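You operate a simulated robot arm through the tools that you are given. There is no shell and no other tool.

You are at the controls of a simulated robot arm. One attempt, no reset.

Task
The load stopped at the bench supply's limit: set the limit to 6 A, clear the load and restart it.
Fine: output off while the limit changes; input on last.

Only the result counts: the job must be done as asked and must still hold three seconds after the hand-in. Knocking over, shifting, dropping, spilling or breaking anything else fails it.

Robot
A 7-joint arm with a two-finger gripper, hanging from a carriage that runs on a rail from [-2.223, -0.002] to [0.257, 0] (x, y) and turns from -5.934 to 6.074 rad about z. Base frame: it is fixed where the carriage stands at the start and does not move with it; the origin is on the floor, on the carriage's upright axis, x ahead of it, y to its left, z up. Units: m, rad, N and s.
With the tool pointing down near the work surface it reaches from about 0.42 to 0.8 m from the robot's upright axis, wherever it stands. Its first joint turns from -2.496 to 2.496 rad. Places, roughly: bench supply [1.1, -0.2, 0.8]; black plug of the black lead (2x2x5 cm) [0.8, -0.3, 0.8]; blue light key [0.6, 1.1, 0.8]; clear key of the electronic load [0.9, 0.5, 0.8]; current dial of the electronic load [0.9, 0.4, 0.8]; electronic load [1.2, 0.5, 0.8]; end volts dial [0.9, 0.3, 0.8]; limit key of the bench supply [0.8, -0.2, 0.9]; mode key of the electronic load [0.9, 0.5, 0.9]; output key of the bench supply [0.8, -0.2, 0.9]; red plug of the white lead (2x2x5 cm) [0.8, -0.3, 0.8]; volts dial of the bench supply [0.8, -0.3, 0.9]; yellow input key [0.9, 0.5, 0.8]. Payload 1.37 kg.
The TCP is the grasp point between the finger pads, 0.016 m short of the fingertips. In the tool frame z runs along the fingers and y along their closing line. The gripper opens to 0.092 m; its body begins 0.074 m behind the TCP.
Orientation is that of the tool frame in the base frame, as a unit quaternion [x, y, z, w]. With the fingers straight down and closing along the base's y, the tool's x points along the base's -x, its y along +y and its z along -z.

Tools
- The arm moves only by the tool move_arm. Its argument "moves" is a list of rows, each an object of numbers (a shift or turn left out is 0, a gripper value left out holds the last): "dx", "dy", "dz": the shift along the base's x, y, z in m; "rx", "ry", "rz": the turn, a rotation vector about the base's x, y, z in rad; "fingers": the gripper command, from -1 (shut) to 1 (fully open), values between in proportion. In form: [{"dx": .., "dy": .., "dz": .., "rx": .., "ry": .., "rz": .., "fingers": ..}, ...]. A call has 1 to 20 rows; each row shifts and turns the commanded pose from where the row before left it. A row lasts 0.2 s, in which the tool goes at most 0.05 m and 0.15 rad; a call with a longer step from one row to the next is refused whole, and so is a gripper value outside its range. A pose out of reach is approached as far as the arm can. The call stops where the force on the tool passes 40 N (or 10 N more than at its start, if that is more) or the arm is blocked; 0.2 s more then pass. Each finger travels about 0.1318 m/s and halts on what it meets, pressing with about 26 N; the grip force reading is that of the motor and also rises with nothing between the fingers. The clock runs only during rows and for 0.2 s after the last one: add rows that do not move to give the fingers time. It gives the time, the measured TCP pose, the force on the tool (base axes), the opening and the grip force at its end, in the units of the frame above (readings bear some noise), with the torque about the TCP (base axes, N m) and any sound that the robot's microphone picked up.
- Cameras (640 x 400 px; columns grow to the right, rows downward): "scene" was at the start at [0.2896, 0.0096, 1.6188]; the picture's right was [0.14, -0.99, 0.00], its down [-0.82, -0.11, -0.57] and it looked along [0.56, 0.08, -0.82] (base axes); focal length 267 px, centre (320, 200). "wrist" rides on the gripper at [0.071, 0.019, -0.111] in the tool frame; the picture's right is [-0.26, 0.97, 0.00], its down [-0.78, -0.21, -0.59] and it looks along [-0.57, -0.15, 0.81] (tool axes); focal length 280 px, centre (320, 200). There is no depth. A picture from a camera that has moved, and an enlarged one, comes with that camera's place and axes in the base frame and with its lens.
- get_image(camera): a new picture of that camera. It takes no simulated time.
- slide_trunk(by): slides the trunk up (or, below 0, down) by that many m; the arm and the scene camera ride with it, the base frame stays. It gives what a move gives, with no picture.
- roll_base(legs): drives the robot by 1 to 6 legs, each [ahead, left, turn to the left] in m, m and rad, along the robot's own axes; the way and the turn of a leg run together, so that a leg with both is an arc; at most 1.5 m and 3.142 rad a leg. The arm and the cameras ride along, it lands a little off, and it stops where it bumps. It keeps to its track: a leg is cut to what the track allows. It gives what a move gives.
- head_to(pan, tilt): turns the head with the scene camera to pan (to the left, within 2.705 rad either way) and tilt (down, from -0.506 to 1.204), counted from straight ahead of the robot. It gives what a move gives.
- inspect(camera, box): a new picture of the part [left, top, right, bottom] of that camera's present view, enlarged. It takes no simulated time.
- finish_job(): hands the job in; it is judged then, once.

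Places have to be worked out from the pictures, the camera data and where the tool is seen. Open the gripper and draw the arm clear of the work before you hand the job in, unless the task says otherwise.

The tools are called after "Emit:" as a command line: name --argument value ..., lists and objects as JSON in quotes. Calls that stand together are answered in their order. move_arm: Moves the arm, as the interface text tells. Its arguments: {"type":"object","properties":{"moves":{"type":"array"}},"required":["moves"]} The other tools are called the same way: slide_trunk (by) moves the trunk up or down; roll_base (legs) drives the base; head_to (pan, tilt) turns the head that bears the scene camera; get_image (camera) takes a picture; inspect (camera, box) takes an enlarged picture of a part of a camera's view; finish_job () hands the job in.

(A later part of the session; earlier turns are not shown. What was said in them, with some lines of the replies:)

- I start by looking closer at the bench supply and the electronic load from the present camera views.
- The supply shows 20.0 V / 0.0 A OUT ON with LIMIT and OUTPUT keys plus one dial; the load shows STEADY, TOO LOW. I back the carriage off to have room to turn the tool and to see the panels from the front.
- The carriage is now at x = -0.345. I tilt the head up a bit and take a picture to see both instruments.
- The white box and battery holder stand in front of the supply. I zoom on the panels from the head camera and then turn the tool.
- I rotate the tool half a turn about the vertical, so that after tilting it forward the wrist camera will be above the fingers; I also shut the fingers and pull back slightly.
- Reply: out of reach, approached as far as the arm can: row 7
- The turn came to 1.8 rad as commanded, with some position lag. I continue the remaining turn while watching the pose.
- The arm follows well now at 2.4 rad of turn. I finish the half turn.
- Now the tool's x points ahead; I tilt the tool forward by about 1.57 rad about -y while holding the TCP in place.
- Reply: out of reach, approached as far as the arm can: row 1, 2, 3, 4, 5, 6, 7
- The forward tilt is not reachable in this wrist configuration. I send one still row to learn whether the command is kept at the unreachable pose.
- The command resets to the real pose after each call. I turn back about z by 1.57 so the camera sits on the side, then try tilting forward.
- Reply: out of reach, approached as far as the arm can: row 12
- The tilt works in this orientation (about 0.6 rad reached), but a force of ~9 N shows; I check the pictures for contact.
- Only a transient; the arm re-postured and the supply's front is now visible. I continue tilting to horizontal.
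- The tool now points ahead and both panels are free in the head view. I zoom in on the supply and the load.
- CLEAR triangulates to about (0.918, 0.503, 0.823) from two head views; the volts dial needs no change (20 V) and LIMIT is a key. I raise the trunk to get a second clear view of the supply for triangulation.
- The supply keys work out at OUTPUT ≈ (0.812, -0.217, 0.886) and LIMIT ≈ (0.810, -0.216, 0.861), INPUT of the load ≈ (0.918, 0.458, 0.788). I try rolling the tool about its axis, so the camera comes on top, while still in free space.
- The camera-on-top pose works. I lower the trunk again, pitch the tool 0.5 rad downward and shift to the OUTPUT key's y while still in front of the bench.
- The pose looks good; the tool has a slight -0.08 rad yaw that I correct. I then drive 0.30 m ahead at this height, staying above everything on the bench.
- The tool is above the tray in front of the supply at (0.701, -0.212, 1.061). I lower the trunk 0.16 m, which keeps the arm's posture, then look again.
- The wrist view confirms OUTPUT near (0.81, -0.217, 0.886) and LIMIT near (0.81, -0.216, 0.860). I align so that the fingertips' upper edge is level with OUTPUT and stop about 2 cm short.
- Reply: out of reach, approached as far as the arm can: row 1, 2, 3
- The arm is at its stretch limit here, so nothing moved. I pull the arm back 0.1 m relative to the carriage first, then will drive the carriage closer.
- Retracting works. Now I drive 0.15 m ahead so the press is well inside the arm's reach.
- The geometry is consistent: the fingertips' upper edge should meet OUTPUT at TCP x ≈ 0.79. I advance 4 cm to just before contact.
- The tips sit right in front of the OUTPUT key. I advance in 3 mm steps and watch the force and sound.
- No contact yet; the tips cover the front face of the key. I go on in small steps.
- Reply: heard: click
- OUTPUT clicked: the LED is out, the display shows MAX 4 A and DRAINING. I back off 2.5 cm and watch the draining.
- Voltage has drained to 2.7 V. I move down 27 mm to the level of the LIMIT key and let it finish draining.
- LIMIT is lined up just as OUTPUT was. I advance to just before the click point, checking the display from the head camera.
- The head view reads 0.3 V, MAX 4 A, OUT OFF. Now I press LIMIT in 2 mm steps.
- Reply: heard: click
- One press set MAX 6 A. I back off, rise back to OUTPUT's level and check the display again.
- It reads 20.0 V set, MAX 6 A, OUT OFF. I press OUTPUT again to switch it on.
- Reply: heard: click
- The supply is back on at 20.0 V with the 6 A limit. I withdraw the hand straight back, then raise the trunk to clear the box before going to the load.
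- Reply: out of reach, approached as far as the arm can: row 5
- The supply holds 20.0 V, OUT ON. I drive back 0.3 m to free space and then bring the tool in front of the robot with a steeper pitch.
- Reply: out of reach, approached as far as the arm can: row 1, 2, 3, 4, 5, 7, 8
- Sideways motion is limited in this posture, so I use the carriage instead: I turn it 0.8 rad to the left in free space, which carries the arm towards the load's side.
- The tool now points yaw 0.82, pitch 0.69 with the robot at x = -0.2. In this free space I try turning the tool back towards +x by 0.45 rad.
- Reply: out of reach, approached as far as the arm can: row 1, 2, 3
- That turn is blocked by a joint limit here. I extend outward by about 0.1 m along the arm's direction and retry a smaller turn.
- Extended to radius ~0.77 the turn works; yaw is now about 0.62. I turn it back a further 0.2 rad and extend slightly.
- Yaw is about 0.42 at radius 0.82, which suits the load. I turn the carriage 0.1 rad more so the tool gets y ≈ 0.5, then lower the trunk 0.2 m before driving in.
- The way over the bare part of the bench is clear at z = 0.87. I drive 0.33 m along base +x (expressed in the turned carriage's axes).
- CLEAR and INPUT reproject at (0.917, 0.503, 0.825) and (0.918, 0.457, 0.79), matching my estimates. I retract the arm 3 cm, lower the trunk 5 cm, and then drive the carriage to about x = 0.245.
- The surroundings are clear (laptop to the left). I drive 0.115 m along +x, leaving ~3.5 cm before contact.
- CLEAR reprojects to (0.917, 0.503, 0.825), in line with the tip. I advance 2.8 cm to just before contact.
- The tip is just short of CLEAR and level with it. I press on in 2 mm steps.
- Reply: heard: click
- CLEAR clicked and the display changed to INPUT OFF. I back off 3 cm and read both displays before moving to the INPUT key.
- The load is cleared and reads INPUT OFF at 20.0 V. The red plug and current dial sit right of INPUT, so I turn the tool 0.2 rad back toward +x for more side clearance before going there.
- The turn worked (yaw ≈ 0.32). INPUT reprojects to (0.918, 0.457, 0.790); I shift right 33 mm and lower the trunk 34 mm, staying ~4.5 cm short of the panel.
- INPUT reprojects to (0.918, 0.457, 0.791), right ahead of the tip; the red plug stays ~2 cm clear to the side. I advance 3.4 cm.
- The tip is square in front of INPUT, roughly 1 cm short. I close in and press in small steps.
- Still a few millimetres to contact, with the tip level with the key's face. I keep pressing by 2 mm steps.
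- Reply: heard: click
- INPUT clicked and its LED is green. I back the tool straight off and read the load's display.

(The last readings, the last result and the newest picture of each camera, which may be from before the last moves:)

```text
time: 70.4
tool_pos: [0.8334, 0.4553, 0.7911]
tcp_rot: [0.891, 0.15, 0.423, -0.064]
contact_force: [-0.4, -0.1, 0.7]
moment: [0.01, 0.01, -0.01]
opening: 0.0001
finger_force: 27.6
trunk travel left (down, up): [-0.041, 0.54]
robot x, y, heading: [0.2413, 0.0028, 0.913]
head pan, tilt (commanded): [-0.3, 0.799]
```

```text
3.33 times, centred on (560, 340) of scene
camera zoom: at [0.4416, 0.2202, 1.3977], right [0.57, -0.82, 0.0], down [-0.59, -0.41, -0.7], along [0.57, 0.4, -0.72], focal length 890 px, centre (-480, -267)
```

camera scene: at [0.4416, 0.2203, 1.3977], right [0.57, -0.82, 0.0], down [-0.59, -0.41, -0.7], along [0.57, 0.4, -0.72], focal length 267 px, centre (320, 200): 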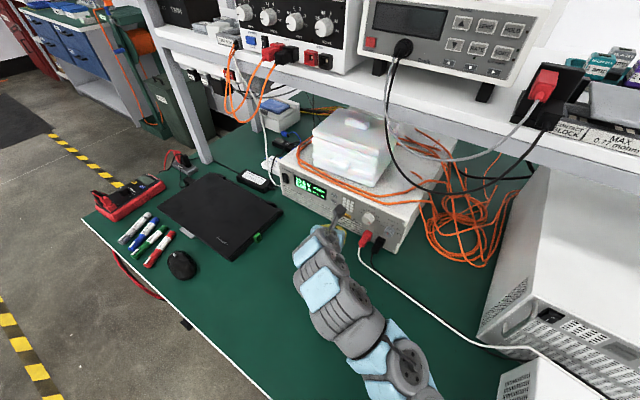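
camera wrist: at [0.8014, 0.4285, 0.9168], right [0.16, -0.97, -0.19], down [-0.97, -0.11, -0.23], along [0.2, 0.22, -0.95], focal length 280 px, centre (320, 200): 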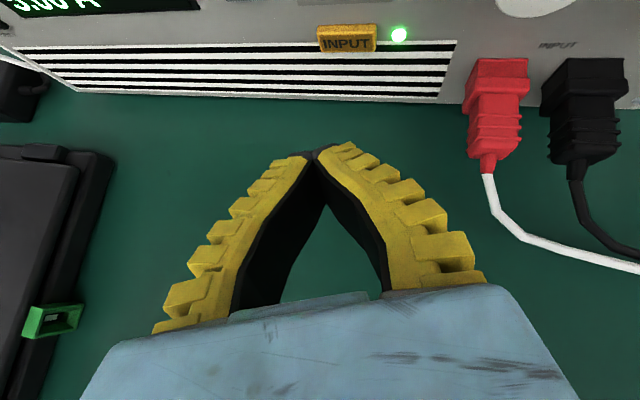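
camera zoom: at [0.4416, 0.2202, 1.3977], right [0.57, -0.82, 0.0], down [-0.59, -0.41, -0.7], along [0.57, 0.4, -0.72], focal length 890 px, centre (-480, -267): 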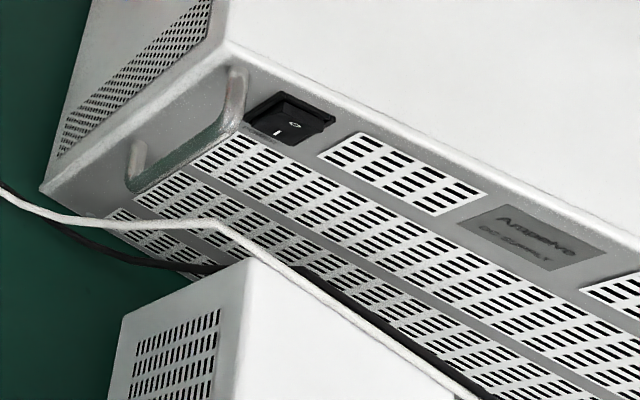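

The load runs: 19.9 V, 5.00 A, INPUT ON. I raise the trunk and drive the carriage back along the same line to draw the arm clear.

Emit:
slide_trunk --by 0.08

Emit:
roll_base --legs '[[-0.2754, 0.3562, 0]]'

Emit:
move_arm --moves '[{"fingers": 1}, {}, {}, {}, {}]'

Emit:
head_to --pan -0.8 --tilt 0.6

Emit:
get_image --camera "scene"

```text
time: 71.6
tool_pos: [0.8349, 0.4577, 0.8708]
tcp_rot: [0.891, 0.152, 0.423, -0.065]
contact_force: [-0.3, 0.2, 0.0]
moment: [0.02, 0.03, -0.01]
opening: 0.0
finger_force: 27.7
trunk travel left (down, up): [-0.121, 0.46]
robot x, y, heading: [0.2426, 0.0016, 0.913]
head pan, tilt (commanded): [-0.3, 0.799]
```

```text
time: 74.3
tool_pos: [0.3902, 0.4536, 0.8711]
tcp_rot: [0.891, 0.148, 0.424, -0.063]
contact_force: [-0.7, 0.6, -0.5]
moment: [0.0, -0.02, 0.02]
opening: 0.0
finger_force: 27.8
trunk travel left (down, up): [-0.121, 0.46]
robot x, y, heading: [-0.2033, 0.0025, 0.908]
head pan, tilt (commanded): [-0.3, 0.799]
```

```text
time: 75.5
tool_pos: [0.3903, 0.4534, 0.8699]
tcp_rot: [0.892, 0.148, 0.423, -0.064]
contact_force: [0.1, 0.0, -0.1]
moment: [0.0, -0.02, 0.0]
opening: 0.092
finger_force: 0.1
trunk travel left (down, up): [-0.121, 0.46]
robot x, y, heading: [-0.201, -0.0019, 0.904]
head pan, tilt (commanded): [-0.3, 0.799]
```

```text
time: 76.4
tool_pos: [0.3898, 0.4524, 0.8704]
tcp_rot: [0.891, 0.148, 0.423, -0.064]
contact_force: [-0.1, 0.3, 0.0]
moment: [0.02, -0.01, 0.02]
opening: 0.0922
finger_force: 0.0
trunk travel left (down, up): [-0.121, 0.46]
robot x, y, heading: [-0.2064, -0.0, 0.906]
head pan, tilt (commanded): [-0.799, 0.6]
```

```text
taken
camera scene: at [0.017, 0.182, 1.4946], right [0.11, -0.99, 0.0], down [-0.56, -0.06, -0.82], along [0.82, 0.09, -0.57], focal length 267 px, centre (320, 200)
```

scene: 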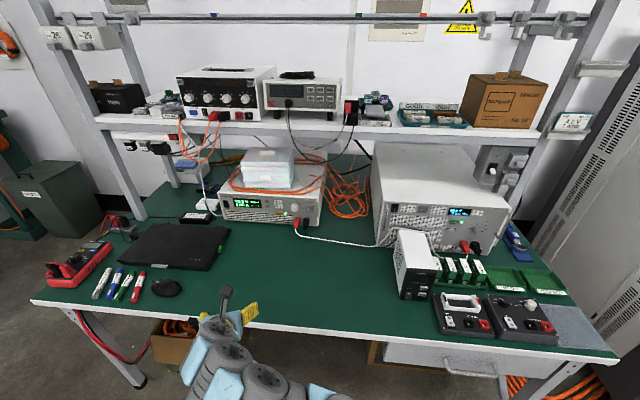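

The arm is clear of the bench with the gripper open and everything looks in place. I check both displays once more before handing in.

Emit:
inspect --camera "scene" --box '[375, 190, 519, 280]'

Emit:
inspect --camera "scene" --box '[210, 175, 338, 255]'

```text
4.44 times, centred on (447, 235) of scene
camera zoom: at [0.017, 0.182, 1.4946], right [0.11, -0.99, 0.0], down [-0.56, -0.06, -0.82], along [0.82, 0.09, -0.57], focal length 1186 px, centre (-244, 44)
```

zoom: 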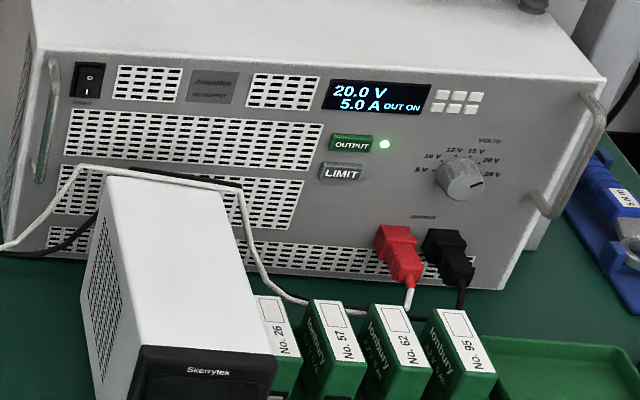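

```text
5.00 times, centred on (274, 215) of scene
camera zoom: at [0.017, 0.182, 1.4946], right [0.11, -0.99, 0.0], down [-0.56, -0.06, -0.82], along [0.82, 0.09, -0.57], focal length 1334 px, centre (550, 125)
```

zoom: 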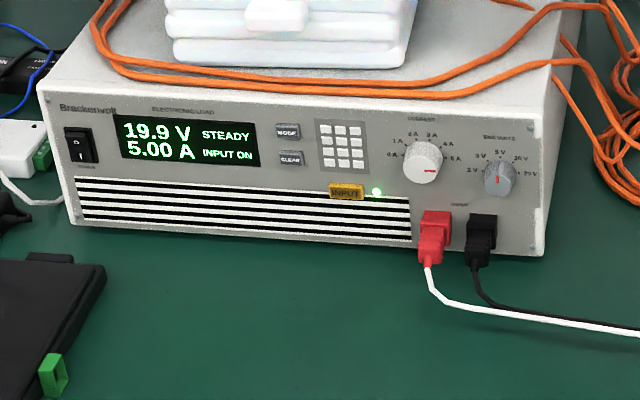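

The supply shows 20.0 V / 5.0 A OUT ON (limit set to 6 A) and the load shows 19.9 V / 5.00 A INPUT ON, steady for several seconds. The gripper is open and the arm is clear, so I hand the job in.

Emit:
finish_job

```text
The job is handed in.
```

The bench supply's limit is now 6 A, and the load has been cleared and is running again. At the last check before hand-in, the supply read 20.0 V, 5.0 A, OUT ON, and the load read 19.9 V, 5.00 A, INPUT ON.

I did it in this order:
1. **Output off:** I pressed OUTPUT on the supply and waited for the voltage to drain. The display showed the old limit, MAX 4 A.
2. **Limit:** one press of LIMIT changed the display to MAX 6 A.
3. **Output on:** I pressed OUTPUT again and the supply came back at 20.0 V.
4. **Clear:** I pressed CLEAR on the load, and TOO LOW changed to INPUT OFF.
5. **Input on last:** I pressed INPUT, and the load went straight to 5.00 A.

I didn't touch the dials, plugs or MODE key. The last pictures show nothing else on the bench moved. The arm is clear of the bench with the gripper open.
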